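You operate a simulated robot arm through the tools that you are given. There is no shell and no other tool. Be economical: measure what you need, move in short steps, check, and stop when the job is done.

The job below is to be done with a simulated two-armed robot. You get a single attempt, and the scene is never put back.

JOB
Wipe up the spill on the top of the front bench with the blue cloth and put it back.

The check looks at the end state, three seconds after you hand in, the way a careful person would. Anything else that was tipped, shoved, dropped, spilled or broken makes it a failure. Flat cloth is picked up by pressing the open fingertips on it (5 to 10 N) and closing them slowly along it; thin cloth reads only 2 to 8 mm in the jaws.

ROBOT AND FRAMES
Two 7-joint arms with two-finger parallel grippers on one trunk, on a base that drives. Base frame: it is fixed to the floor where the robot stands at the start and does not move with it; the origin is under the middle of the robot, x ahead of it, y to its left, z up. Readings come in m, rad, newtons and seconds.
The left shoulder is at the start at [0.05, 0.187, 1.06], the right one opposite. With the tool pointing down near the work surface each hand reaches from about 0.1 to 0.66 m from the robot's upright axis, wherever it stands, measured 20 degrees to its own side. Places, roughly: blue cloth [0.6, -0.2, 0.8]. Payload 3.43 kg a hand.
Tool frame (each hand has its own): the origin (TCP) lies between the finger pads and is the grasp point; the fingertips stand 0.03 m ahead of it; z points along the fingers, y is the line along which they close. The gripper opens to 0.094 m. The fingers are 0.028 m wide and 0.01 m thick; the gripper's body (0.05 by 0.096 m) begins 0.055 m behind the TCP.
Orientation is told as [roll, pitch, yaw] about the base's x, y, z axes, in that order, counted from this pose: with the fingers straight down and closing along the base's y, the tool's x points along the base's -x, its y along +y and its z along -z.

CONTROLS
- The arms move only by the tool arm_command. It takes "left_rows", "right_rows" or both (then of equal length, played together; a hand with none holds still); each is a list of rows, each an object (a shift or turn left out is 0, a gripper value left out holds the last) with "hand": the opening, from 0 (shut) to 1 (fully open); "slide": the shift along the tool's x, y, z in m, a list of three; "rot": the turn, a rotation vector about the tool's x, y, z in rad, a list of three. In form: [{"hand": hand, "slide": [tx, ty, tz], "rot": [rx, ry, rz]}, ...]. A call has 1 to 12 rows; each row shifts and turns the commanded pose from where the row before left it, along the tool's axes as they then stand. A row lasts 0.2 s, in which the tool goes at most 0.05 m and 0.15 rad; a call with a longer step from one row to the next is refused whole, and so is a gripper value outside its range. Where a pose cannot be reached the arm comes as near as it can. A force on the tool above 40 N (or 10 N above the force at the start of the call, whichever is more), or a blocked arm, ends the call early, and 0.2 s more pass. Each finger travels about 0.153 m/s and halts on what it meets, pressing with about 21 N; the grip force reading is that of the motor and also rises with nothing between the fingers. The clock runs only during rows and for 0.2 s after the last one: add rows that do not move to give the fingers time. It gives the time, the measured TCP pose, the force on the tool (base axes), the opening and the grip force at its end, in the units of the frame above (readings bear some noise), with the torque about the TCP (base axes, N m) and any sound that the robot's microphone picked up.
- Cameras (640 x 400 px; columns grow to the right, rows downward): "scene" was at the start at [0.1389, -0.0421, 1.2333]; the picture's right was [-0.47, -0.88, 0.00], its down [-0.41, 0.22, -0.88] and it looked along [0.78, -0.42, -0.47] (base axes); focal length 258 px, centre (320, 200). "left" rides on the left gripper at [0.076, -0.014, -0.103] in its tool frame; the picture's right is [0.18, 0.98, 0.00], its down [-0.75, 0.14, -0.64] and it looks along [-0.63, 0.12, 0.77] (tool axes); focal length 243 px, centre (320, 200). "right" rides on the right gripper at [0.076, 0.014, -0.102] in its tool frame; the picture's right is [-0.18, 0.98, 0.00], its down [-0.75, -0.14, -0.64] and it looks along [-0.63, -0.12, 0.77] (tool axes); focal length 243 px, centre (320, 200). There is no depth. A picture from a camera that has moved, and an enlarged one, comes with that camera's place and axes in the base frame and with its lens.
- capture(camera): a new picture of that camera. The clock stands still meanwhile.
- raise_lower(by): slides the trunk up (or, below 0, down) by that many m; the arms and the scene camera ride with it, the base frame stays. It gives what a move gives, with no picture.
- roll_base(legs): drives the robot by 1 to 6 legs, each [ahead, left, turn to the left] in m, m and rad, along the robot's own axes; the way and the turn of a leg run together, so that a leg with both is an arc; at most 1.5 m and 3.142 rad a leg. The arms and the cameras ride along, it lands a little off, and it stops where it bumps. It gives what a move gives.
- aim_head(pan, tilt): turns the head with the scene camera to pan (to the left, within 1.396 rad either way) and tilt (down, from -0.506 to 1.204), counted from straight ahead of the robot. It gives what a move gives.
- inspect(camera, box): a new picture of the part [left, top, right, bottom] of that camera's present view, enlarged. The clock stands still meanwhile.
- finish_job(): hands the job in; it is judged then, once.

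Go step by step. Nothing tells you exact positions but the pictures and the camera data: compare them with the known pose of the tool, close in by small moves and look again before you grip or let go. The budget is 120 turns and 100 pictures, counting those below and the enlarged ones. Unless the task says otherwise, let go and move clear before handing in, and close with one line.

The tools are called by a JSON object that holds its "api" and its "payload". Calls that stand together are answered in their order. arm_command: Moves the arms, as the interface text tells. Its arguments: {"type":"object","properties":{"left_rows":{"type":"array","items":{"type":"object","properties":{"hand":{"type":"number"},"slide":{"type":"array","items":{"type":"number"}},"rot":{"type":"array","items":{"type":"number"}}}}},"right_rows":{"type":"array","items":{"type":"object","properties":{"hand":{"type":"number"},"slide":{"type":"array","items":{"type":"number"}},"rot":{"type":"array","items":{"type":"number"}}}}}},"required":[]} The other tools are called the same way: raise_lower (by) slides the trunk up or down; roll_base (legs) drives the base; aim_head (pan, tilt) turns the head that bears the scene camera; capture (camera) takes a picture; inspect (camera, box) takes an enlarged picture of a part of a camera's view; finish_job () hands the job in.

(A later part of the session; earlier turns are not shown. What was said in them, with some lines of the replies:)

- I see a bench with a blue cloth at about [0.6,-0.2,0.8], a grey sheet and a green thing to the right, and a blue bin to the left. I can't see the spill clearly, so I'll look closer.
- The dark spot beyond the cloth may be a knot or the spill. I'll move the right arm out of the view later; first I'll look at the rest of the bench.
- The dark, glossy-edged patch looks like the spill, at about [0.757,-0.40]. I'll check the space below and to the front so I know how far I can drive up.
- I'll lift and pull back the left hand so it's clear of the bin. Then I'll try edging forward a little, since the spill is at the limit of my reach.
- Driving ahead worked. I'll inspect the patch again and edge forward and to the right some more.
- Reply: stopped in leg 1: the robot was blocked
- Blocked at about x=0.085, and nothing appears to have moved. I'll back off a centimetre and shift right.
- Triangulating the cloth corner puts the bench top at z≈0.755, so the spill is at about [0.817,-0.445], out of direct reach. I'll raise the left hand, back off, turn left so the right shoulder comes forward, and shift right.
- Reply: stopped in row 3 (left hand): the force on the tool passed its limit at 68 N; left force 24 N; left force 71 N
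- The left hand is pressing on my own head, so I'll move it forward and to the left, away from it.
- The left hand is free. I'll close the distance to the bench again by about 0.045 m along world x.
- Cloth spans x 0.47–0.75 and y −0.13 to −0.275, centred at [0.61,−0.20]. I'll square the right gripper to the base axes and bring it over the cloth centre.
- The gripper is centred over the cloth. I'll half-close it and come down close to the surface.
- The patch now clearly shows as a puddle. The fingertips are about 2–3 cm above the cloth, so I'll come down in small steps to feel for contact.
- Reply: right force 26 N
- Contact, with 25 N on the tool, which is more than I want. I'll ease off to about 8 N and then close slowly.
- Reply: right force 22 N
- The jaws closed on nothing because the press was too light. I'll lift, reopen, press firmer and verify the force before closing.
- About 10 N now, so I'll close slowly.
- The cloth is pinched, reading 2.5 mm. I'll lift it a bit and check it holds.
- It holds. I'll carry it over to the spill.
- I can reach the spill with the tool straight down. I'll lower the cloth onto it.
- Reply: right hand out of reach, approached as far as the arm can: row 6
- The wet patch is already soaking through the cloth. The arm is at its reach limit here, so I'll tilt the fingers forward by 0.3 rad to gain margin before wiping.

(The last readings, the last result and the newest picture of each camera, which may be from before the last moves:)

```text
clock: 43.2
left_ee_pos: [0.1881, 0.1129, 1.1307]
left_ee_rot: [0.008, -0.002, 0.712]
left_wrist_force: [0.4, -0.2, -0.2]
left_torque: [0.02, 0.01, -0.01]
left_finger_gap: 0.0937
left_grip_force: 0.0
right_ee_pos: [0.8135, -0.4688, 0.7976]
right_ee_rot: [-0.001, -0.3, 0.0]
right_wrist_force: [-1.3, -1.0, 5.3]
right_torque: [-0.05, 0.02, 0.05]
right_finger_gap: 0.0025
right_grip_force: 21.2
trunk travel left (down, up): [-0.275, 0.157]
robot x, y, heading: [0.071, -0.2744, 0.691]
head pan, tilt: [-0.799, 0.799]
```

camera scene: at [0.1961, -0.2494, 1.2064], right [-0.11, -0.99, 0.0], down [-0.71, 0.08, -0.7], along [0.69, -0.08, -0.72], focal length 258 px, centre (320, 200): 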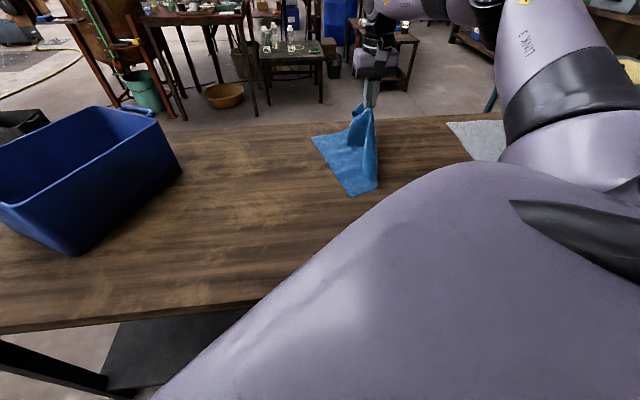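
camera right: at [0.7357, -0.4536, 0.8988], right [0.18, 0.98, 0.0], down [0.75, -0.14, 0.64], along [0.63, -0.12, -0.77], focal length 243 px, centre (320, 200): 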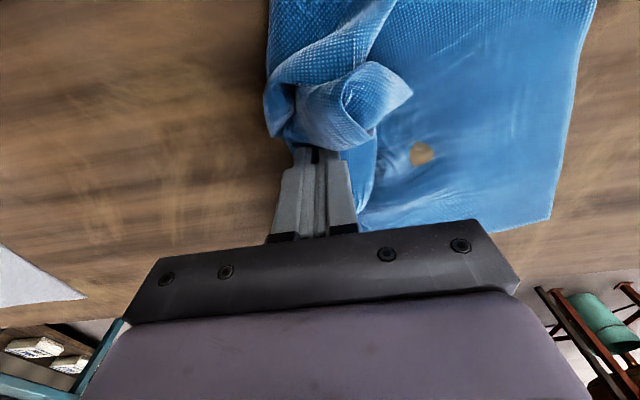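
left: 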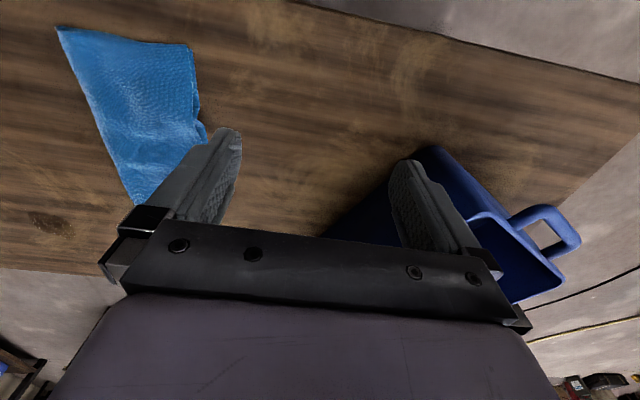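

Contact at about 5 N. I'll wipe across the spill and back.

{"api": "arm_command", "payload": {"right_rows": [{"slide": [0.0003, 0.02, 0.001]}, {"slide": [0, 0.02, 0]}, {"slide": [0, 0.02, 0]}, {"slide": [0, 0.02, 0]}, {"slide": [0, 0.02, 0]}, {"slide": [-0.019, 0, 0.006]}, {"slide": [0, -0.025, 0]}, {"slide": [0, -0.025, 0]}, {"slide": [0, -0.025, 0]}, {"slide": [0, -0.025, 0]}, {"slide": [0, 0, 0]}]}}

{"api": "capture", "payload": {"camera": "right"}}

{"api": "inspect", "payload": {"camera": "scene", "box": [260, 75, 460, 200]}}

```text
clock: 45.6
left_ee_pos: [0.1884, 0.1135, 1.1312]
left_ee_rot: [0.007, -0.002, 0.714]
left_wrist_force: [0.2, 1.0, -0.2]
left_torque: [0.02, 0.0, 0.01]
left_finger_gap: 0.0942
left_grip_force: 0.1
right_ee_pos: [0.8312, -0.4674, 0.7968]
right_ee_rot: [0.0, -0.302, 0.003]
right_wrist_force: [0.2, 5.4, 13.8]
right_torque: [0.15, 0.12, -0.05]
right_finger_gap: 0.0022
right_grip_force: 21.7
trunk travel left (down, up): [-0.275, 0.157]
robot x, y, heading: [0.067, -0.279, 0.687]
head pan, tilt: [-0.799, 0.799]
```

```text
69 pictures are left
camera right: at [0.7292, -0.4525, 0.8713], right [0.17, 0.98, 0.06], down [0.53, -0.14, 0.84], along [0.83, -0.12, -0.54], focal length 243 px, centre (320, 200)
```

right: 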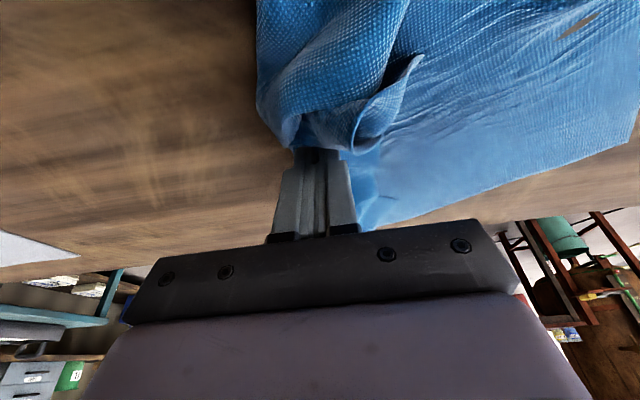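

```text
3.20 times, centred on (360, 138) of scene
camera zoom: at [0.1947, -0.2486, 1.2066], right [-0.11, -0.99, 0.0], down [-0.71, 0.08, -0.7], along [0.69, -0.08, -0.72], focal length 825 px, centre (192, 400)
```

zoom: 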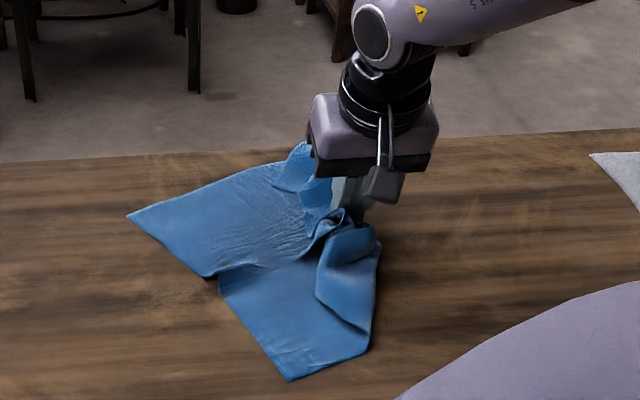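

I'll make more strokes over the neighbouring lines and then lift to look.

{"api": "arm_command", "payload": {"right_rows": [{"slide": [0.014, -0.025, -0.0045]}, {"slide": [0, 0.025, 0]}, {"slide": [0, 0.025, 0]}, {"slide": [0, 0.025, 0]}, {"slide": [0, 0.025, 0]}, {"slide": [0, 0.02, 0]}, {"slide": [0.019, 0, -0.006]}, {"slide": [0, -0.03, 0]}, {"slide": [0, -0.03, 0]}, {"slide": [0, -0.03, 0]}, {"slide": [0, -0.03, 0]}, {"slide": [0, 0, 0]}]}}

{"api": "arm_command", "payload": {"right_rows": [{"slide": [-0.009, 0, -0.03]}, {"slide": [-0.009, 0, -0.03]}, {"slide": [-0.009, 0, -0.03]}, {"slide": [-0.009, 0, -0.03]}, {"slide": [0, -0.04, 0]}, {"slide": [0, -0.04, 0]}, {"slide": [0, 0, 0]}]}}

{"api": "capture", "payload": {"camera": "right"}}

{"api": "inspect", "payload": {"camera": "scene", "box": [260, 75, 460, 200]}}

```text
clock: 48.2
left_ee_pos: [0.1883, 0.115, 1.1309]
left_ee_rot: [0.009, -0.002, 0.713]
left_wrist_force: [0.2, -0.6, 0.2]
left_torque: [-0.01, -0.02, 0.01]
left_finger_gap: 0.0943
left_grip_force: 0.0
right_ee_pos: [0.7983, -0.4916, 0.7952]
right_ee_rot: [0.001, -0.302, 0.002]
right_wrist_force: [0.0, 4.8, 13.1]
right_torque: [0.13, 0.16, -0.03]
right_finger_gap: 0.0024
right_grip_force: 21.2
trunk travel left (down, up): [-0.275, 0.157]
robot x, y, heading: [0.0742, -0.2775, 0.688]
head pan, tilt: [-0.799, 0.799]
```

```text
clock: 49.8
left_ee_pos: [0.1891, 0.1148, 1.1314]
left_ee_rot: [0.009, 0.0, 0.714]
left_wrist_force: [-0.2, -0.1, 0.1]
left_torque: [0.0, 0.03, 0.0]
left_finger_gap: 0.094
left_grip_force: 0.0
right_ee_pos: [0.7964, -0.5753, 0.9201]
right_ee_rot: [0.001, -0.298, 0.001]
right_wrist_force: [-0.2, -0.4, 0.5]
right_torque: [0.01, 0.0, 0.0]
right_finger_gap: 0.0023
right_grip_force: 20.9
trunk travel left (down, up): [-0.275, 0.157]
robot x, y, heading: [0.0729, -0.2808, 0.685]
head pan, tilt: [-0.799, 0.799]
```

```text
67 pictures are left
camera right: at [0.6952, -0.5598, 0.9955], right [0.17, 0.98, 0.05], down [0.53, -0.14, 0.84], along [0.83, -0.12, -0.55], focal length 243 px, centre (320, 200)
```

right: 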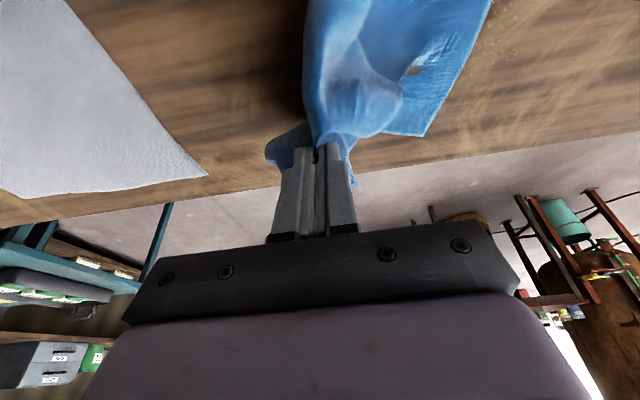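

```text
3.20 times, centred on (360, 138) of scene
camera zoom: at [0.1962, -0.2494, 1.2064], right [-0.11, -0.99, 0.0], down [-0.71, 0.08, -0.7], along [0.69, -0.08, -0.72], focal length 825 px, centre (192, 400)
```

zoom: 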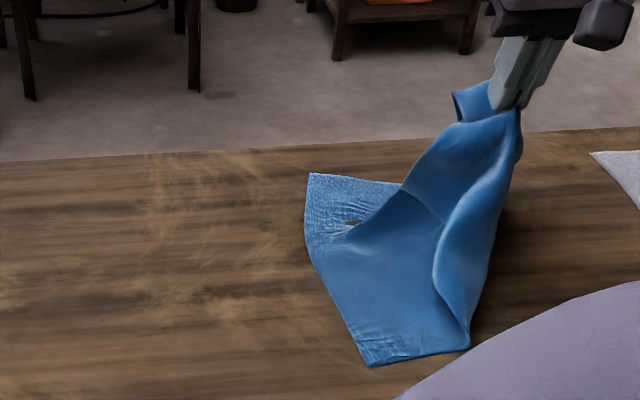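

The spot looks mostly clear, but the cloth still covers part of it. I'll lift it clear to see.

{"api": "arm_command", "payload": {"right_rows": [{"slide": [0.012, -0.01, -0.035]}, {"slide": [0.012, -0.01, -0.035]}, {"slide": [0.012, -0.01, -0.035]}, {"slide": [0.012, 0, -0.03]}, {"slide": [0, 0, 0]}]}}

{"api": "inspect", "payload": {"camera": "scene", "box": [300, 100, 460, 200]}}

{"api": "capture", "payload": {"camera": "right"}}

```text
clock: 51.0
left_ee_pos: [0.1896, 0.1127, 1.1294]
left_ee_rot: [0.009, 0.001, 0.712]
left_wrist_force: [0.3, -0.2, -0.2]
left_torque: [-0.03, 0.02, -0.02]
left_finger_gap: 0.0941
left_grip_force: 0.0
right_ee_pos: [0.711, -0.6014, 1.035]
right_ee_rot: [-0.001, -0.298, -0.002]
right_wrist_force: [0.0, -0.2, -0.8]
right_torque: [-0.02, 0.01, -0.01]
right_finger_gap: 0.0021
right_grip_force: 20.8
trunk travel left (down, up): [-0.275, 0.157]
robot x, y, heading: [0.0701, -0.2809, 0.69]
head pan, tilt: [-0.799, 0.799]
```

```text
4.00 times, centred on (380, 150) of scene
camera zoom: at [0.1963, -0.2495, 1.2063], right [-0.11, -0.99, 0.0], down [-0.71, 0.08, -0.7], along [0.69, -0.08, -0.72], focal length 1031 px, centre (80, 400)
```

zoom: 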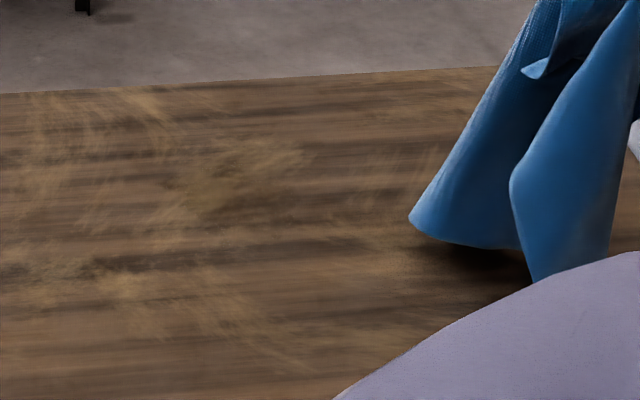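

```text
64 pictures are left
camera right: at [0.6092, -0.5869, 1.1106], right [0.18, 0.98, 0.05], down [0.53, -0.14, 0.84], along [0.83, -0.12, -0.55], focal length 243 px, centre (320, 200)
```

right: 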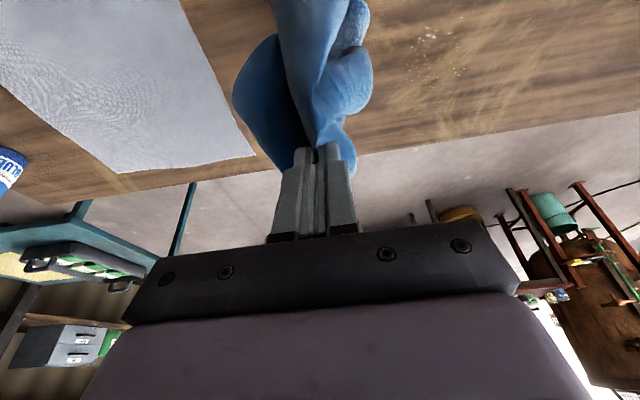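

The puddle is gone from the scene view, but the wrist view shows some glints. I'll look closer.

{"api": "inspect", "payload": {"camera": "right", "box": [360, 0, 520, 100]}}

{"api": "inspect", "payload": {"camera": "scene", "box": [320, 120, 400, 170]}}

```text
4.00 times, centred on (440, 50) of right
camera zoom: at [0.6092, -0.5869, 1.1106], right [0.18, 0.98, 0.05], down [0.53, -0.14, 0.84], along [0.83, -0.12, -0.55], focal length 970 px, centre (-160, 800)
```

zoom: 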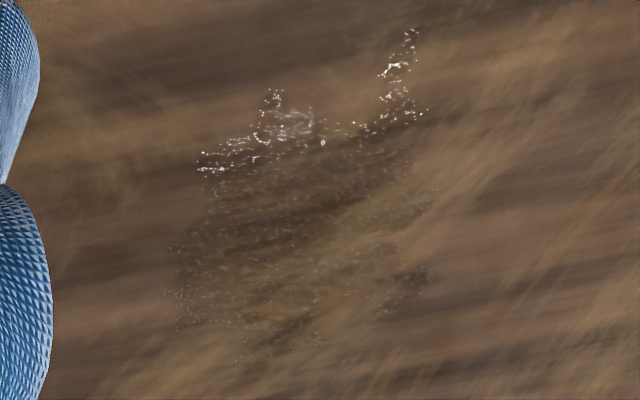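

```text
8.00 times, centred on (360, 145) of scene
camera zoom: at [0.1963, -0.2495, 1.2063], right [-0.11, -0.99, 0.0], down [-0.71, 0.08, -0.7], along [0.69, -0.08, -0.72], focal length 2062 px, centre (0, 640)
```

zoom: 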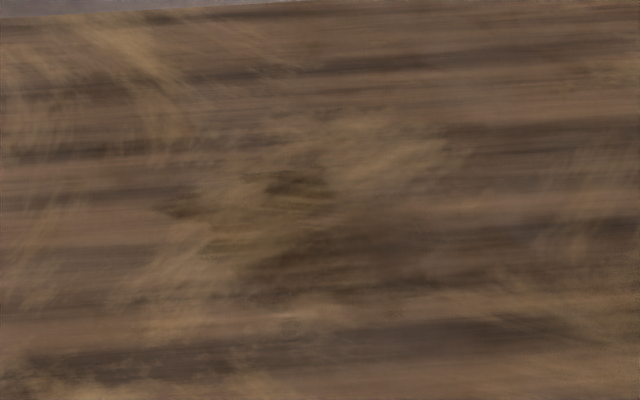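

A thin film with residue remains over x 0.76–0.87 and y −0.38 to −0.485. I'll go back down and wipe in closely spaced strokes.

{"api": "arm_command", "payload": {"right_rows": [{"slide": [0.0031, 0.0168, 0.0348]}, {"slide": [0.0031, 0.0168, 0.0348]}, {"slide": [0.0031, 0.0168, 0.0348]}, {"slide": [0.0031, 0.0168, 0.0348]}, {"slide": [0.0031, 0.0168, 0.0348]}, {"slide": [0.0031, 0.0168, 0.0348]}, {"slide": [0.006, 0, 0.019]}, {"slide": [0.003, 0, 0.0095]}, {"slide": [0.001, 0, 0.003]}, {"slide": [0, 0, 0]}]}}

```text
clock: 53.2
left_ee_pos: [0.1903, 0.1121, 1.1308]
left_ee_rot: [0.008, -0.001, 0.711]
left_wrist_force: [-0.4, -0.5, -0.4]
left_torque: [-0.03, 0.0, -0.01]
left_finger_gap: 0.0939
left_grip_force: 0.0
right_ee_pos: [0.7553, -0.5021, 0.798]
right_ee_rot: [0.0, -0.3, 0.0]
right_wrist_force: [0.2, 0.1, 1.6]
right_torque: [0.02, 0.01, 0.01]
right_finger_gap: 0.0023
right_grip_force: 20.9
trunk travel left (down, up): [-0.275, 0.157]
robot x, y, heading: [0.0694, -0.2784, 0.689]
head pan, tilt: [-0.799, 0.799]
```

{"api": "arm_command", "payload": {"right_rows": [{"slide": [0.0006, 0, 0.0017]}, {"slide": [0, 0.043, 0]}, {"slide": [0, 0.043, 0]}, {"slide": [0, 0.043, 0]}, {"slide": [-0.015, 0, 0.0047]}, {"slide": [0, -0.043, 0]}, {"slide": [0, -0.043, 0]}, {"slide": [0, -0.043, 0]}, {"slide": [-0.015, 0, 0.0047]}, {"slide": [0, 0.043, 0]}, {"slide": [0, 0.043, 0]}, {"slide": [0, 0.043, 0]}]}}

{"api": "arm_command", "payload": {"right_rows": [{"slide": [-0.015, 0, 0.0047]}, {"slide": [0, -0.043, 0]}, {"slide": [0, -0.043, 0]}, {"slide": [0, -0.043, 0]}, {"slide": [-0.015, 0, 0.0047]}, {"slide": [0, 0.043, 0]}, {"slide": [0, 0.043, 0]}, {"slide": [0, 0.043, 0]}, {"slide": [-0.015, 0, 0.0047]}, {"slide": [0, -0.043, 0]}, {"slide": [0, -0.043, 0]}, {"slide": [0, -0.043, 0]}]}}

{"api": "arm_command", "payload": {"right_rows": [{"slide": [-0.015, 0, 0.0047]}, {"slide": [0, 0.043, 0]}, {"slide": [0, 0.043, 0]}, {"slide": [0, 0.043, 0]}, {"slide": [-0.015, 0, 0.0047]}, {"slide": [0, -0.043, 0]}, {"slide": [0, -0.043, 0]}, {"slide": [0, -0.043, 0]}, {"slide": [0, 0, 0]}]}}

{"api": "inspect", "payload": {"camera": "scene", "box": [260, 75, 460, 200]}}

```text
clock: 55.8
left_ee_pos: [0.1907, 0.1136, 1.1304]
left_ee_rot: [0.008, 0.0, 0.714]
left_wrist_force: [-0.7, 0.5, 0.4]
left_torque: [-0.01, -0.01, -0.03]
left_finger_gap: 0.094
left_grip_force: 0.1
right_ee_pos: [0.7878, -0.373, 0.7961]
right_ee_rot: [-0.001, -0.298, 0.002]
right_wrist_force: [-0.1, 0.4, -0.2]
right_torque: [0.0, -0.01, 0.0]
right_finger_gap: 0.0022
right_grip_force: 20.9
trunk travel left (down, up): [-0.275, 0.157]
robot x, y, heading: [0.0702, -0.2779, 0.69]
head pan, tilt: [-0.799, 0.799]
```

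```text
clock: 58.4
left_ee_pos: [0.1899, 0.1132, 1.1305]
left_ee_rot: [0.008, -0.002, 0.712]
left_wrist_force: [-0.3, -0.4, 0.8]
left_torque: [0.06, -0.02, 0.04]
left_finger_gap: 0.094
left_grip_force: 0.0
right_ee_pos: [0.8343, -0.5031, 0.7972]
right_ee_rot: [0.0, -0.298, 0.001]
right_wrist_force: [0.3, 0.0, 0.9]
right_torque: [-0.02, 0.03, 0.0]
right_finger_gap: 0.0022
right_grip_force: 21.5
trunk travel left (down, up): [-0.275, 0.157]
robot x, y, heading: [0.0719, -0.2803, 0.692]
head pan, tilt: [-0.799, 0.799]
```

```text
clock: 60.4
left_ee_pos: [0.1907, 0.1132, 1.1305]
left_ee_rot: [0.008, 0.0, 0.712]
left_wrist_force: [-1.6, -0.4, 0.2]
left_torque: [-0.01, 0.02, -0.02]
left_finger_gap: 0.0938
left_grip_force: 0.0
right_ee_pos: [0.8662, -0.5035, 0.7968]
right_ee_rot: [0.0, -0.299, 0.001]
right_wrist_force: [0.1, -0.1, 1.1]
right_torque: [-0.05, 0.01, -0.04]
right_finger_gap: 0.0024
right_grip_force: 21.2
trunk travel left (down, up): [-0.275, 0.157]
robot x, y, heading: [0.0698, -0.2784, 0.684]
head pan, tilt: [-0.799, 0.799]
```

```text
3.20 times, centred on (360, 138) of scene
camera zoom: at [0.1961, -0.2494, 1.2064], right [-0.11, -0.99, 0.0], down [-0.71, 0.08, -0.7], along [0.69, -0.08, -0.72], focal length 825 px, centre (192, 400)
```

zoom: 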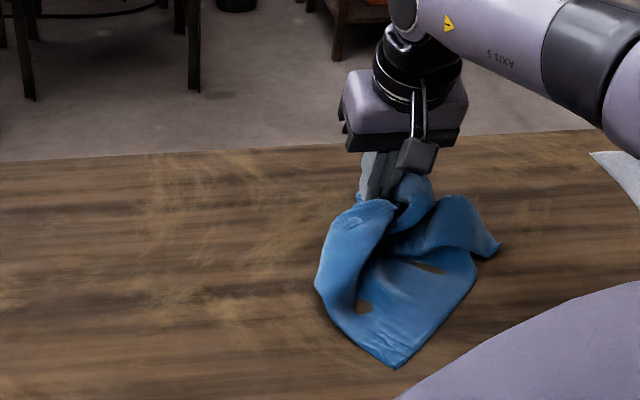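

The pressing force was low on that pass. I'll press down further and retrace the strokes with real pressure.

{"api": "arm_command", "payload": {"right_rows": [{"slide": [0.0005, 0, 0.0016]}, {"slide": [0.0004, 0, 0.001]}, {"slide": [0, 0, 0]}]}}

```text
clock: 61.2
left_ee_pos: [0.1885, 0.1136, 1.1308]
left_ee_rot: [0.009, -0.002, 0.712]
left_wrist_force: [0.2, 0.4, 0.3]
left_torque: [0.03, 0.03, 0.0]
left_finger_gap: 0.094
left_grip_force: 0.1
right_ee_pos: [0.8658, -0.5036, 0.7977]
right_ee_rot: [0.001, -0.305, 0.0]
right_wrist_force: [1.9, -2.6, 10.8]
right_torque: [-0.11, 0.0, 0.04]
right_finger_gap: 0.0024
right_grip_force: 21.0
trunk travel left (down, up): [-0.275, 0.157]
robot x, y, heading: [0.0719, -0.2811, 0.687]
head pan, tilt: [-0.799, 0.799]
```

{"api": "arm_command", "payload": {"right_rows": [{"slide": [0, 0.043, 0]}, {"slide": [0, 0.043, 0]}, {"slide": [0, 0.043, 0]}, {"slide": [0.015, 0, -0.0047]}, {"slide": [0, -0.043, 0]}, {"slide": [0, -0.043, 0]}, {"slide": [0, -0.043, 0]}, {"slide": [0.015, 0, -0.0047]}, {"slide": [0, 0.043, 0]}, {"slide": [0, 0.043, 0]}, {"slide": [0, 0.043, 0]}]}}

{"api": "arm_command", "payload": {"right_rows": [{"slide": [0.015, 0, -0.0047]}, {"slide": [0, -0.043, 0]}, {"slide": [0, -0.043, 0]}, {"slide": [0, -0.043, 0]}, {"slide": [0.015, 0, -0.0047]}, {"slide": [0, 0.043, 0]}, {"slide": [0, 0.043, 0]}, {"slide": [0, 0.043, 0]}, {"slide": [0.015, 0, -0.0047]}, {"slide": [0, -0.043, 0]}, {"slide": [0, -0.043, 0]}, {"slide": [0, -0.043, 0]}]}}

{"api": "arm_command", "payload": {"right_rows": [{"slide": [0.015, 0, -0.0047]}, {"slide": [0, 0.043, 0]}, {"slide": [0, 0.043, 0]}, {"slide": [0, 0.043, 0]}, {"slide": [0.015, 0, -0.0047]}, {"slide": [0, -0.043, 0]}, {"slide": [0, -0.043, 0]}, {"slide": [0, -0.043, 0]}, {"slide": [0, 0, 0]}]}}

```text
clock: 63.6
left_ee_pos: [0.1863, 0.1124, 1.1311]
left_ee_rot: [0.008, -0.006, 0.712]
left_wrist_force: [0.3, 0.7, 0.5]
left_torque: [0.0, 0.02, -0.01]
left_finger_gap: 0.0941
left_grip_force: 0.1
right_ee_pos: [0.8331, -0.3711, 0.7951]
right_ee_rot: [-0.001, -0.305, -0.001]
right_wrist_force: [-0.5, -3.8, 23.2]
right_torque: [-0.07, 0.18, 0.04]
right_finger_gap: 0.0022
right_grip_force: 21.0
trunk travel left (down, up): [-0.275, 0.157]
robot x, y, heading: [0.0675, -0.2787, 0.688]
head pan, tilt: [-0.799, 0.799]
```

```text
clock: 66.2
left_ee_pos: [0.1888, 0.1138, 1.1302]
left_ee_rot: [0.008, -0.002, 0.712]
left_wrist_force: [0.7, 0.9, 0.4]
left_torque: [0.01, 0.0, -0.03]
left_finger_gap: 0.0938
left_grip_force: 0.0
right_ee_pos: [0.7864, -0.5018, 0.796]
right_ee_rot: [0.0, -0.301, 0.001]
right_wrist_force: [-1.0, 3.5, 16.8]
right_torque: [0.14, 0.12, -0.01]
right_finger_gap: 0.0023
right_grip_force: 21.2
trunk travel left (down, up): [-0.275, 0.157]
robot x, y, heading: [0.0714, -0.2768, 0.687]
head pan, tilt: [-0.799, 0.799]
```

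```text
clock: 68.2
left_ee_pos: [0.188, 0.1142, 1.1316]
left_ee_rot: [0.008, -0.001, 0.711]
left_wrist_force: [0.5, -0.2, -0.3]
left_torque: [0.0, -0.04, 0.0]
left_finger_gap: 0.0938
left_grip_force: 0.0
right_ee_pos: [0.7552, -0.5013, 0.7951]
right_ee_rot: [-0.001, -0.298, -0.001]
right_wrist_force: [-1.0, 1.0, 9.2]
right_torque: [0.01, 0.1, 0.01]
right_finger_gap: 0.0021
right_grip_force: 21.2
trunk travel left (down, up): [-0.275, 0.157]
robot x, y, heading: [0.0733, -0.2798, 0.689]
head pan, tilt: [-0.799, 0.799]
```

Pressure was good (9–23 N) all through that pass. I'll lift to the same viewing pose and check.

{"api": "arm_command", "payload": {"right_rows": [{"slide": [-0.0031, -0.0168, -0.0348]}, {"slide": [-0.0031, -0.0168, -0.0348]}, {"slide": [-0.0031, -0.0168, -0.0348]}, {"slide": [-0.0031, -0.0168, -0.0348]}, {"slide": [-0.0031, -0.0168, -0.0348]}, {"slide": [-0.0031, -0.0168, -0.0348]}, {"slide": [0, 0, -0.034]}, {"slide": [0, 0, 0]}]}}

{"api": "inspect", "payload": {"camera": "right", "box": [340, 0, 540, 125]}}

{"api": "inspect", "payload": {"camera": "scene", "box": [300, 100, 460, 200]}}

```text
clock: 70.0
left_ee_pos: [0.189, 0.1127, 1.1299]
left_ee_rot: [0.01, 0.0, 0.713]
left_wrist_force: [1.0, -0.8, 0.1]
left_torque: [0.0, -0.01, -0.01]
left_finger_gap: 0.0941
left_grip_force: 0.1
right_ee_pos: [0.702, -0.6019, 1.0307]
right_ee_rot: [-0.001, -0.299, 0.001]
right_wrist_force: [0.2, -0.7, -0.8]
right_torque: [0.01, 0.02, -0.02]
right_finger_gap: 0.0023
right_grip_force: 21.1
trunk travel left (down, up): [-0.275, 0.157]
robot x, y, heading: [0.0707, -0.2791, 0.692]
head pan, tilt: [-0.799, 0.799]
```

```text
3.20 times, centred on (440, 62) of right
camera zoom: at [0.598, -0.5876, 1.1054], right [0.18, 0.98, 0.05], down [0.53, -0.14, 0.84], along [0.83, -0.12, -0.55], focal length 776 px, centre (-64, 640)
```

zoom: 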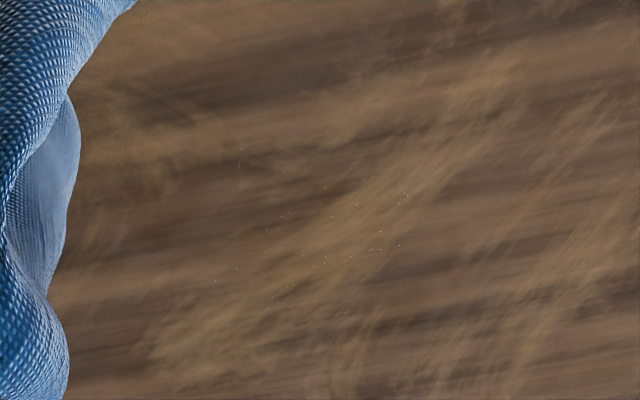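

```text
4.00 times, centred on (380, 150) of scene
camera zoom: at [0.1963, -0.2495, 1.2064], right [-0.11, -0.99, 0.0], down [-0.71, 0.08, -0.7], along [0.69, -0.08, -0.72], focal length 1031 px, centre (80, 400)
```

zoom: 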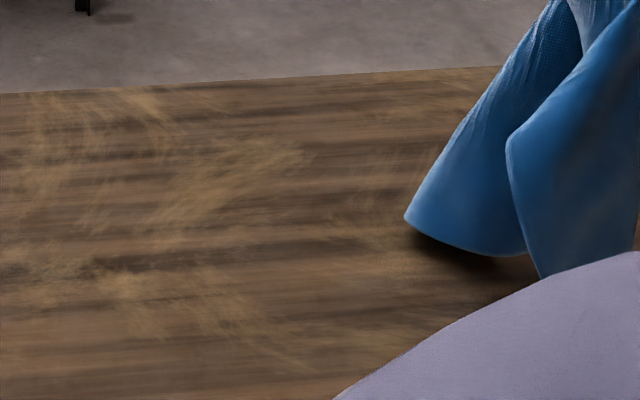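

Almost clean, with only a few faint specks left. One more pass with pressure to finish it.

{"api": "arm_command", "payload": {"right_rows": [{"slide": [0.0014, 0.0146, 0.0329]}, {"slide": [0.0014, 0.0146, 0.0329]}, {"slide": [0.0014, 0.0146, 0.0329]}, {"slide": [0.0014, 0.0146, 0.0329]}, {"slide": [0.0014, 0.0146, 0.0329]}, {"slide": [0.0014, 0.0146, 0.0329]}, {"slide": [0.0014, 0.0146, 0.0329]}, {"slide": [0, 0, 0.008]}, {"slide": [0.001, 0, 0.005]}, {"slide": [0.0003, 0, 0.0012]}, {"slide": [0, 0, 0]}]}}

```text
clock: 72.4
left_ee_pos: [0.1887, 0.1135, 1.1311]
left_ee_rot: [0.009, -0.003, 0.713]
left_wrist_force: [0.5, 0.1, 0.0]
left_torque: [-0.02, 0.0, 0.02]
left_finger_gap: 0.0939
left_grip_force: 0.0
right_ee_pos: [0.7621, -0.4998, 0.795]
right_ee_rot: [-0.001, -0.303, 0.0]
right_wrist_force: [-1.3, 0.0, 7.7]
right_torque: [0.03, 0.07, -0.02]
right_finger_gap: 0.0023
right_grip_force: 20.6
trunk travel left (down, up): [-0.275, 0.157]
robot x, y, heading: [0.0694, -0.2747, 0.688]
head pan, tilt: [-0.799, 0.799]
```

{"api": "arm_command", "payload": {"right_rows": [{"slide": [0, 0.043, 0]}, {"slide": [0, 0.043, 0]}, {"slide": [0, 0.043, 0]}, {"slide": [-0.015, 0, 0.0047]}, {"slide": [0, -0.043, 0]}, {"slide": [0, -0.043, 0]}, {"slide": [0, -0.043, 0]}, {"slide": [-0.015, 0, 0.0047]}, {"slide": [0, 0.043, 0]}, {"slide": [0, 0.043, 0]}, {"slide": [0, 0.043, 0]}, {"slide": [0.0002, 0, 0.0006]}]}}

{"api": "arm_command", "payload": {"right_rows": [{"slide": [-0.015, 0, 0.0047]}, {"slide": [0, -0.043, 0]}, {"slide": [0, -0.043, 0]}, {"slide": [0, -0.043, 0]}, {"slide": [-0.015, 0, 0.0047]}, {"slide": [0, 0.043, 0]}, {"slide": [0, 0.043, 0]}, {"slide": [0, 0.043, 0]}, {"slide": [-0.015, 0, 0.0047]}, {"slide": [0, -0.043, 0]}, {"slide": [0, -0.043, 0]}, {"slide": [0, -0.043, 0]}]}}

{"api": "arm_command", "payload": {"right_rows": [{"slide": [-0.015, 0, 0.0047]}, {"slide": [0, 0.043, 0]}, {"slide": [0, 0.043, 0]}, {"slide": [0, 0.043, 0]}, {"slide": [0.023, 0, -0.007]}, {"slide": [0, -0.043, 0]}, {"slide": [0, -0.043, 0]}, {"slide": [0, -0.043, 0]}, {"slide": [0.04, 0, -0.0125]}, {"slide": [0.02, 0, -0.006]}, {"slide": [0, 0, 0]}]}}

{"api": "arm_command", "payload": {"right_rows": [{"slide": [-0.0031, -0.0168, -0.0348]}, {"slide": [-0.0031, -0.0168, -0.0348]}, {"slide": [-0.0031, -0.0168, -0.0348]}, {"slide": [-0.0031, -0.0168, -0.0348]}, {"slide": [-0.0031, -0.0168, -0.0348]}, {"slide": [-0.0031, -0.0168, -0.0348]}, {"slide": [0, 0, -0.034]}, {"slide": [0, 0, 0]}]}}

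{"api": "inspect", "payload": {"camera": "right", "box": [340, 0, 540, 125]}}

{"api": "capture", "payload": {"camera": "scene"}}

```text
clock: 75.0
left_ee_pos: [0.1883, 0.1139, 1.1303]
left_ee_rot: [0.008, -0.002, 0.715]
left_wrist_force: [0.0, 0.6, -0.5]
left_torque: [0.0, 0.01, -0.03]
left_finger_gap: 0.0941
left_grip_force: 0.1
right_ee_pos: [0.7943, -0.3718, 0.7949]
right_ee_rot: [0.001, -0.302, 0.0]
right_wrist_force: [1.9, -2.7, 16.6]
right_torque: [-0.05, -0.01, 0.02]
right_finger_gap: 0.0022
right_grip_force: 21.1
trunk travel left (down, up): [-0.275, 0.157]
robot x, y, heading: [0.0734, -0.2754, 0.679]
head pan, tilt: [-0.799, 0.799]
```

```text
clock: 77.6
left_ee_pos: [0.1881, 0.1128, 1.13]
left_ee_rot: [0.01, -0.001, 0.713]
left_wrist_force: [0.5, 0.1, -0.6]
left_torque: [-0.03, -0.02, 0.01]
left_finger_gap: 0.0938
left_grip_force: 0.1
right_ee_pos: [0.8406, -0.5019, 0.7946]
right_ee_rot: [0.001, -0.3, -0.001]
right_wrist_force: [0.1, 0.4, 8.6]
right_torque: [-0.02, 0.07, -0.01]
right_finger_gap: 0.0023
right_grip_force: 21.0
trunk travel left (down, up): [-0.275, 0.157]
robot x, y, heading: [0.0714, -0.2807, 0.685]
head pan, tilt: [-0.799, 0.799]
```

```text
clock: 80.0
left_ee_pos: [0.1893, 0.1128, 1.1307]
left_ee_rot: [0.009, -0.002, 0.712]
left_wrist_force: [1.5, 0.7, -0.2]
left_torque: [0.01, 0.0, -0.04]
left_finger_gap: 0.0942
left_grip_force: 0.1
right_ee_pos: [0.7694, -0.5001, 0.7947]
right_ee_rot: [0.0, -0.303, 0.001]
right_wrist_force: [2.5, -0.9, 11.4]
right_torque: [-0.05, -0.08, -0.03]
right_finger_gap: 0.0022
right_grip_force: 20.8
trunk travel left (down, up): [-0.275, 0.157]
robot x, y, heading: [0.072, -0.2794, 0.686]
head pan, tilt: [-0.799, 0.799]
```

```text
clock: 81.8
left_ee_pos: [0.1881, 0.1124, 1.1311]
left_ee_rot: [0.01, 0.0, 0.712]
left_wrist_force: [0.4, -0.1, 0.5]
left_torque: [-0.01, -0.03, 0.02]
left_finger_gap: 0.094
left_grip_force: 0.0
right_ee_pos: [0.7141, -0.6037, 1.0297]
right_ee_rot: [0.0, -0.299, 0.001]
right_wrist_force: [0.3, 0.7, -2.0]
right_torque: [0.0, 0.0, 0.01]
right_finger_gap: 0.0022
right_grip_force: 20.8
trunk travel left (down, up): [-0.275, 0.157]
robot x, y, heading: [0.0684, -0.2792, 0.689]
head pan, tilt: [-0.799, 0.799]
```

```text
3.20 times, centred on (440, 62) of right
camera zoom: at [0.613, -0.5886, 1.1052], right [0.17, 0.98, 0.05], down [0.53, -0.14, 0.84], along [0.83, -0.12, -0.55], focal length 776 px, centre (-64, 640)
```

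zoom: 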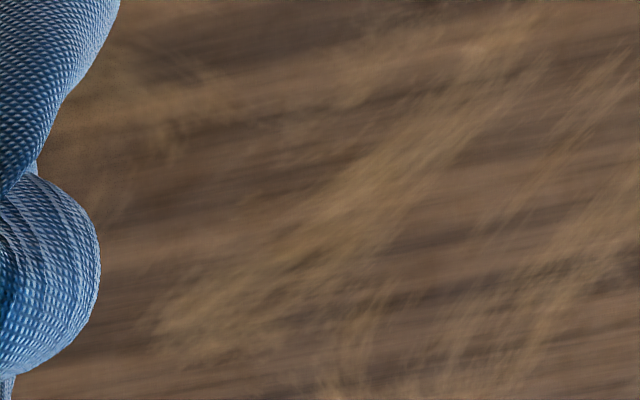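

```text
57 pictures are left
camera scene: at [0.1963, -0.2495, 1.2063], right [-0.11, -0.99, 0.0], down [-0.71, 0.08, -0.7], along [0.69, -0.08, -0.72], focal length 258 px, centre (320, 200)
```

scene: 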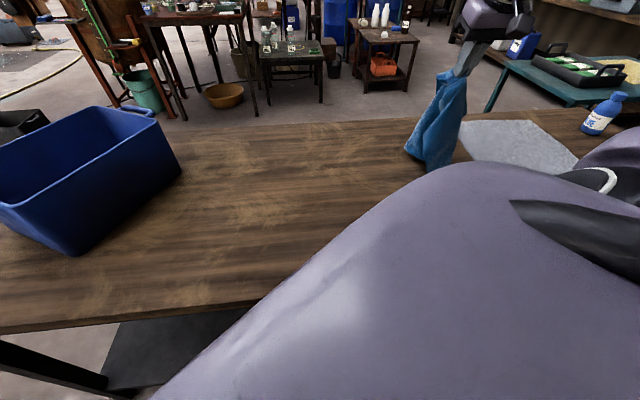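

The bench is clean. Now I'll straighten the tool and carry the cloth back to its original place.

{"api": "arm_command", "payload": {"right_rows": [{"rot": [0, 0.1, 0]}, {"rot": [0, 0.1, 0]}, {"rot": [0, 0.1, 0]}, {"slide": [0.013, 0.045, 0]}, {"slide": [0.013, 0.045, 0]}, {"slide": [0.013, 0.045, 0]}, {"slide": [0.013, 0.045, 0]}, {"slide": [0.013, 0.045, 0]}, {"slide": [0.013, 0.045, 0]}, {"slide": [0.013, 0.045, 0]}, {"slide": [0.013, 0.045, 0]}, {"slide": [0, 0.04, 0]}]}}

{"api": "arm_command", "payload": {"right_rows": [{"slide": [0, 0, 0]}, {"slide": [0, 0, 0.03]}, {"slide": [0, 0, 0.03]}, {"slide": [0, 0, 0.02]}, {"slide": [0, 0, 0]}]}}

{"api": "capture", "payload": {"camera": "scene"}}

{"api": "capture", "payload": {"camera": "right"}}

```text
clock: 84.4
left_ee_pos: [0.1899, 0.1129, 1.1303]
left_ee_rot: [0.009, 0.0, 0.714]
left_wrist_force: [1.3, -0.5, 0.1]
left_torque: [0.0, 0.03, -0.02]
left_finger_gap: 0.0943
left_grip_force: 0.0
right_ee_pos: [0.6135, -0.2008, 1.0295]
right_ee_rot: [0.0, 0.002, 0.0]
right_wrist_force: [0.4, 1.4, -0.3]
right_torque: [0.0, -0.02, 0.0]
right_finger_gap: 0.0024
right_grip_force: 21.0
trunk travel left (down, up): [-0.275, 0.157]
robot x, y, heading: [0.0705, -0.2771, 0.687]
head pan, tilt: [-0.799, 0.799]
```

```text
clock: 85.6
left_ee_pos: [0.1899, 0.1133, 1.1308]
left_ee_rot: [0.008, 0.001, 0.713]
left_wrist_force: [0.0, 0.3, 0.2]
left_torque: [-0.01, 0.0, 0.01]
left_finger_gap: 0.0938
left_grip_force: 0.0
right_ee_pos: [0.6119, -0.2036, 0.9505]
right_ee_rot: [0.001, 0.003, 0.001]
right_wrist_force: [0.1, 0.5, -0.3]
right_torque: [0.04, -0.01, 0.0]
right_finger_gap: 0.0025
right_grip_force: 21.0
trunk travel left (down, up): [-0.275, 0.157]
robot x, y, heading: [0.0704, -0.2783, 0.685]
head pan, tilt: [-0.799, 0.799]
```

```text
56 pictures are left
camera scene: at [0.1962, -0.2495, 1.2064], right [-0.11, -0.99, 0.0], down [-0.71, 0.08, -0.7], along [0.69, -0.08, -0.72], focal length 258 px, centre (320, 200)
```

scene: 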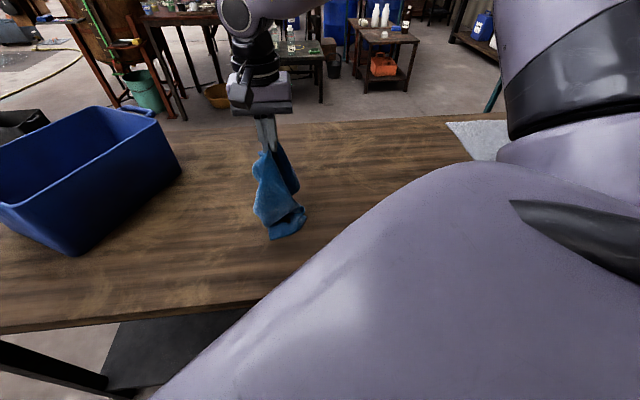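

```text
55 pictures are left
camera right: at [0.5368, -0.188, 1.052], right [0.18, 0.98, 0.0], down [0.75, -0.14, 0.64], along [0.63, -0.12, -0.77], focal length 243 px, centre (320, 200)
```

right: 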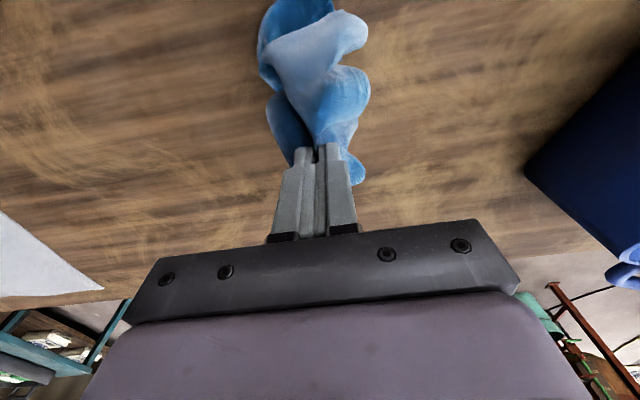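

I'll lower it, easing forward slightly so the near half lies flat.

{"api": "arm_command", "payload": {"right_rows": [{"slide": [-0.003, 0, 0.02]}, {"slide": [-0.003, 0, 0.02]}, {"slide": [-0.003, 0, 0.02]}, {"slide": [-0.003, 0, 0.02]}, {"slide": [-0.003, 0, 0.02]}, {"slide": [-0.003, 0, 0.02]}, {"slide": [0, 0, 0.02]}, {"slide": [0, 0, 0.008]}, {"slide": [0, 0, 0]}]}}

{"api": "capture", "payload": {"camera": "right"}}

{"api": "inspect", "payload": {"camera": "scene", "box": [180, 110, 420, 260]}}

```text
clock: 87.6
left_ee_pos: [0.1891, 0.1136, 1.1307]
left_ee_rot: [0.01, -0.001, 0.711]
left_wrist_force: [0.2, 0.8, -0.2]
left_torque: [0.0, -0.02, 0.0]
left_finger_gap: 0.094
left_grip_force: 0.0
right_ee_pos: [0.6284, -0.2035, 0.802]
right_ee_rot: [0.003, -0.002, 0.0]
right_wrist_force: [0.7, -0.7, 8.6]
right_torque: [0.03, 0.02, 0.02]
right_finger_gap: 0.0024
right_grip_force: 21.3
trunk travel left (down, up): [-0.275, 0.157]
robot x, y, heading: [0.0725, -0.2793, 0.691]
head pan, tilt: [-0.799, 0.799]
```

```text
54 pictures are left
camera right: at [0.5537, -0.1884, 0.9042], right [0.18, 0.98, 0.0], down [0.75, -0.14, 0.64], along [0.63, -0.12, -0.77], focal length 243 px, centre (320, 200)
```

right: 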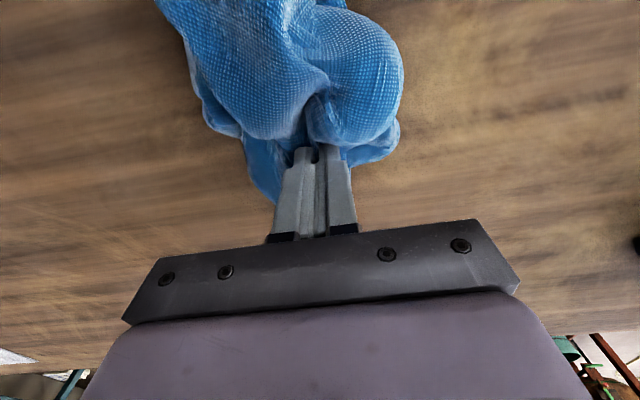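

```text
2.67 times, centred on (300, 185) of scene
camera zoom: at [0.1956, -0.2496, 1.2065], right [-0.11, -0.99, 0.0], down [-0.71, 0.08, -0.7], along [0.69, -0.08, -0.72], focal length 688 px, centre (373, 240)
```

zoom: 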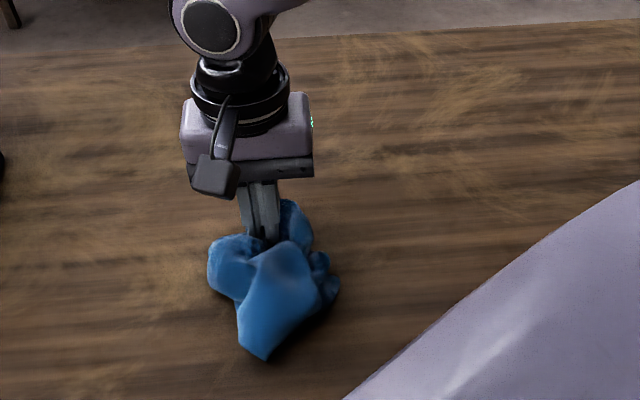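

It's bunched but in place. I'll open slowly, lift clear and look.

{"api": "arm_command", "payload": {"right_rows": [{"hand": 0.1}, {"hand": 0.2}, {"hand": 0.3}, {"hand": 0.3}, {"slide": [0, 0, -0.03]}, {"slide": [0, 0, -0.04]}, {"slide": [0, 0, -0.04]}, {"slide": [0, 0, -0.04]}, {"slide": [0, 0, -0.04]}, {"slide": [0, 0, 0]}]}}

{"api": "capture", "payload": {"camera": "right"}}

{"api": "inspect", "payload": {"camera": "scene", "box": [180, 110, 420, 260]}}

```text
clock: 89.8
left_ee_pos: [0.1891, 0.1129, 1.1312]
left_ee_rot: [0.008, -0.001, 0.713]
left_wrist_force: [-0.8, 0.7, 0.4]
left_torque: [-0.01, -0.03, 0.04]
left_finger_gap: 0.0941
left_grip_force: 0.0
right_ee_pos: [0.6284, -0.2012, 0.9924]
right_ee_rot: [0.0, 0.001, 0.001]
right_wrist_force: [0.2, 0.1, 0.1]
right_torque: [0.01, -0.03, -0.01]
right_finger_gap: 0.0282
right_grip_force: 0.2
trunk travel left (down, up): [-0.275, 0.157]
robot x, y, heading: [0.0679, -0.2801, 0.692]
head pan, tilt: [-0.799, 0.799]
```

```text
52 pictures are left
camera right: at [0.5531, -0.1863, 1.0943], right [0.18, 0.98, 0.0], down [0.75, -0.14, 0.64], along [0.63, -0.12, -0.77], focal length 243 px, centre (320, 200)
```

right: 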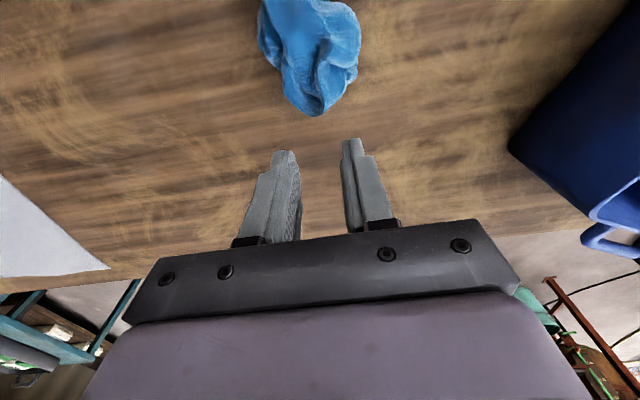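

```text
2.67 times, centred on (300, 185) of scene
camera zoom: at [0.1962, -0.2495, 1.2064], right [-0.11, -0.99, 0.0], down [-0.71, 0.08, -0.7], along [0.69, -0.08, -0.72], focal length 688 px, centre (373, 240)
```

zoom: 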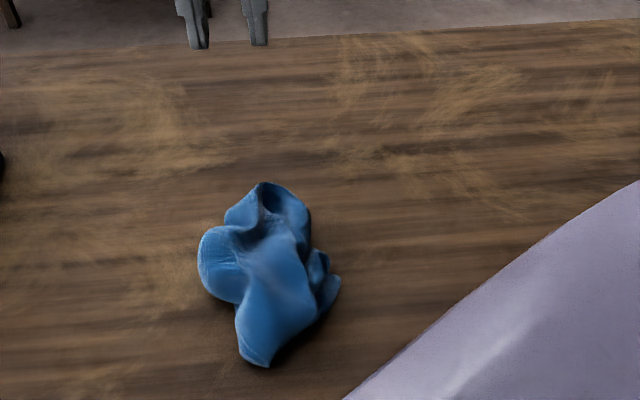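

The cloth rests on its original spot, centred at about [0.60,−0.20], and is released. I'll move the hand clear and take a last look at the bench.

{"api": "arm_command", "payload": {"right_rows": [{"slide": [0.02, -0.03, -0.03]}, {"slide": [0.02, -0.04, -0.02]}, {"slide": [0.02, -0.04, -0.02]}, {"slide": [0.02, -0.04, 0]}, {"slide": [0, -0.02, 0]}, {"slide": [0, 0, 0]}]}}

{"api": "capture", "payload": {"camera": "scene"}}

{"api": "capture", "payload": {"camera": "right"}}

{"api": "inspect", "payload": {"camera": "scene", "box": [280, 100, 440, 200]}}

```text
clock: 91.2
left_ee_pos: [0.19, 0.1144, 1.1293]
left_ee_rot: [0.009, 0.001, 0.713]
left_wrist_force: [-0.4, -0.1, 0.2]
left_torque: [0.0, -0.01, -0.02]
left_finger_gap: 0.094
left_grip_force: 0.0
right_ee_pos: [0.5501, -0.3725, 1.0608]
right_ee_rot: [0.0, 0.002, 0.003]
right_wrist_force: [0.2, 0.4, 0.2]
right_torque: [-0.01, -0.01, -0.02]
right_finger_gap: 0.0281
right_grip_force: 0.1
trunk travel left (down, up): [-0.275, 0.157]
robot x, y, heading: [0.0661, -0.2763, 0.691]
head pan, tilt: [-0.799, 0.799]
```

```text
50 pictures are left
camera scene: at [0.1962, -0.2494, 1.2064], right [-0.11, -0.99, 0.0], down [-0.71, 0.08, -0.7], along [0.69, -0.08, -0.72], focal length 258 px, centre (320, 200)
```

scene: 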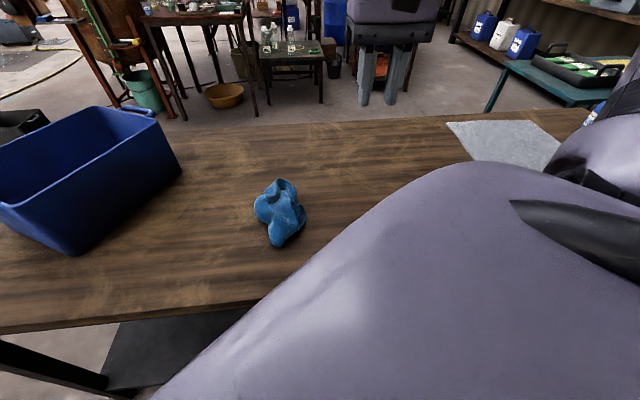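

```text
49 pictures are left
camera right: at [0.4749, -0.3578, 1.1632], right [0.18, 0.98, 0.0], down [0.75, -0.14, 0.64], along [0.63, -0.12, -0.77], focal length 243 px, centre (320, 200)
```

right: 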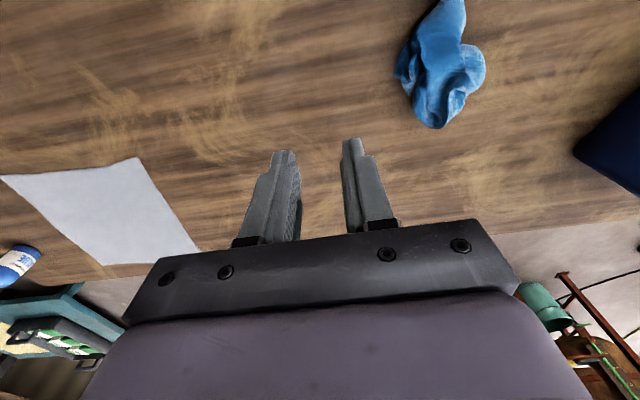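

```text
4.00 times, centred on (360, 150) of scene
camera zoom: at [0.1962, -0.2494, 1.2064], right [-0.11, -0.99, 0.0], down [-0.71, 0.08, -0.7], along [0.69, -0.08, -0.72], focal length 1031 px, centre (160, 400)
```

zoom: 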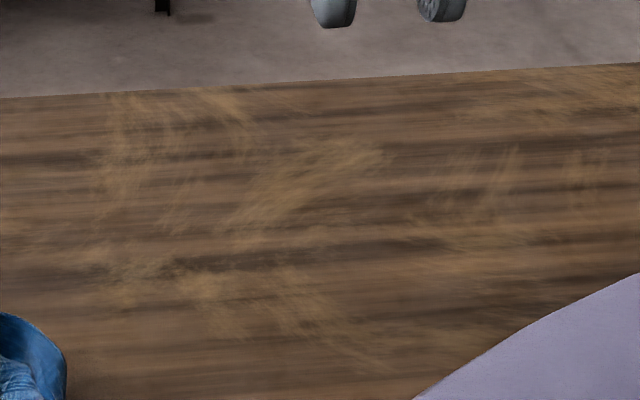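

The spill is gone, the cloth lies where it was, and the other objects are undisturbed. I'm handing in.

{"api": "finish_job", "payload": {}}

```text
The job is handed in.
```

I wiped up the spill on the front bench with the blue cloth and put the cloth back where it was, though it now lies crumpled instead of spread flat.
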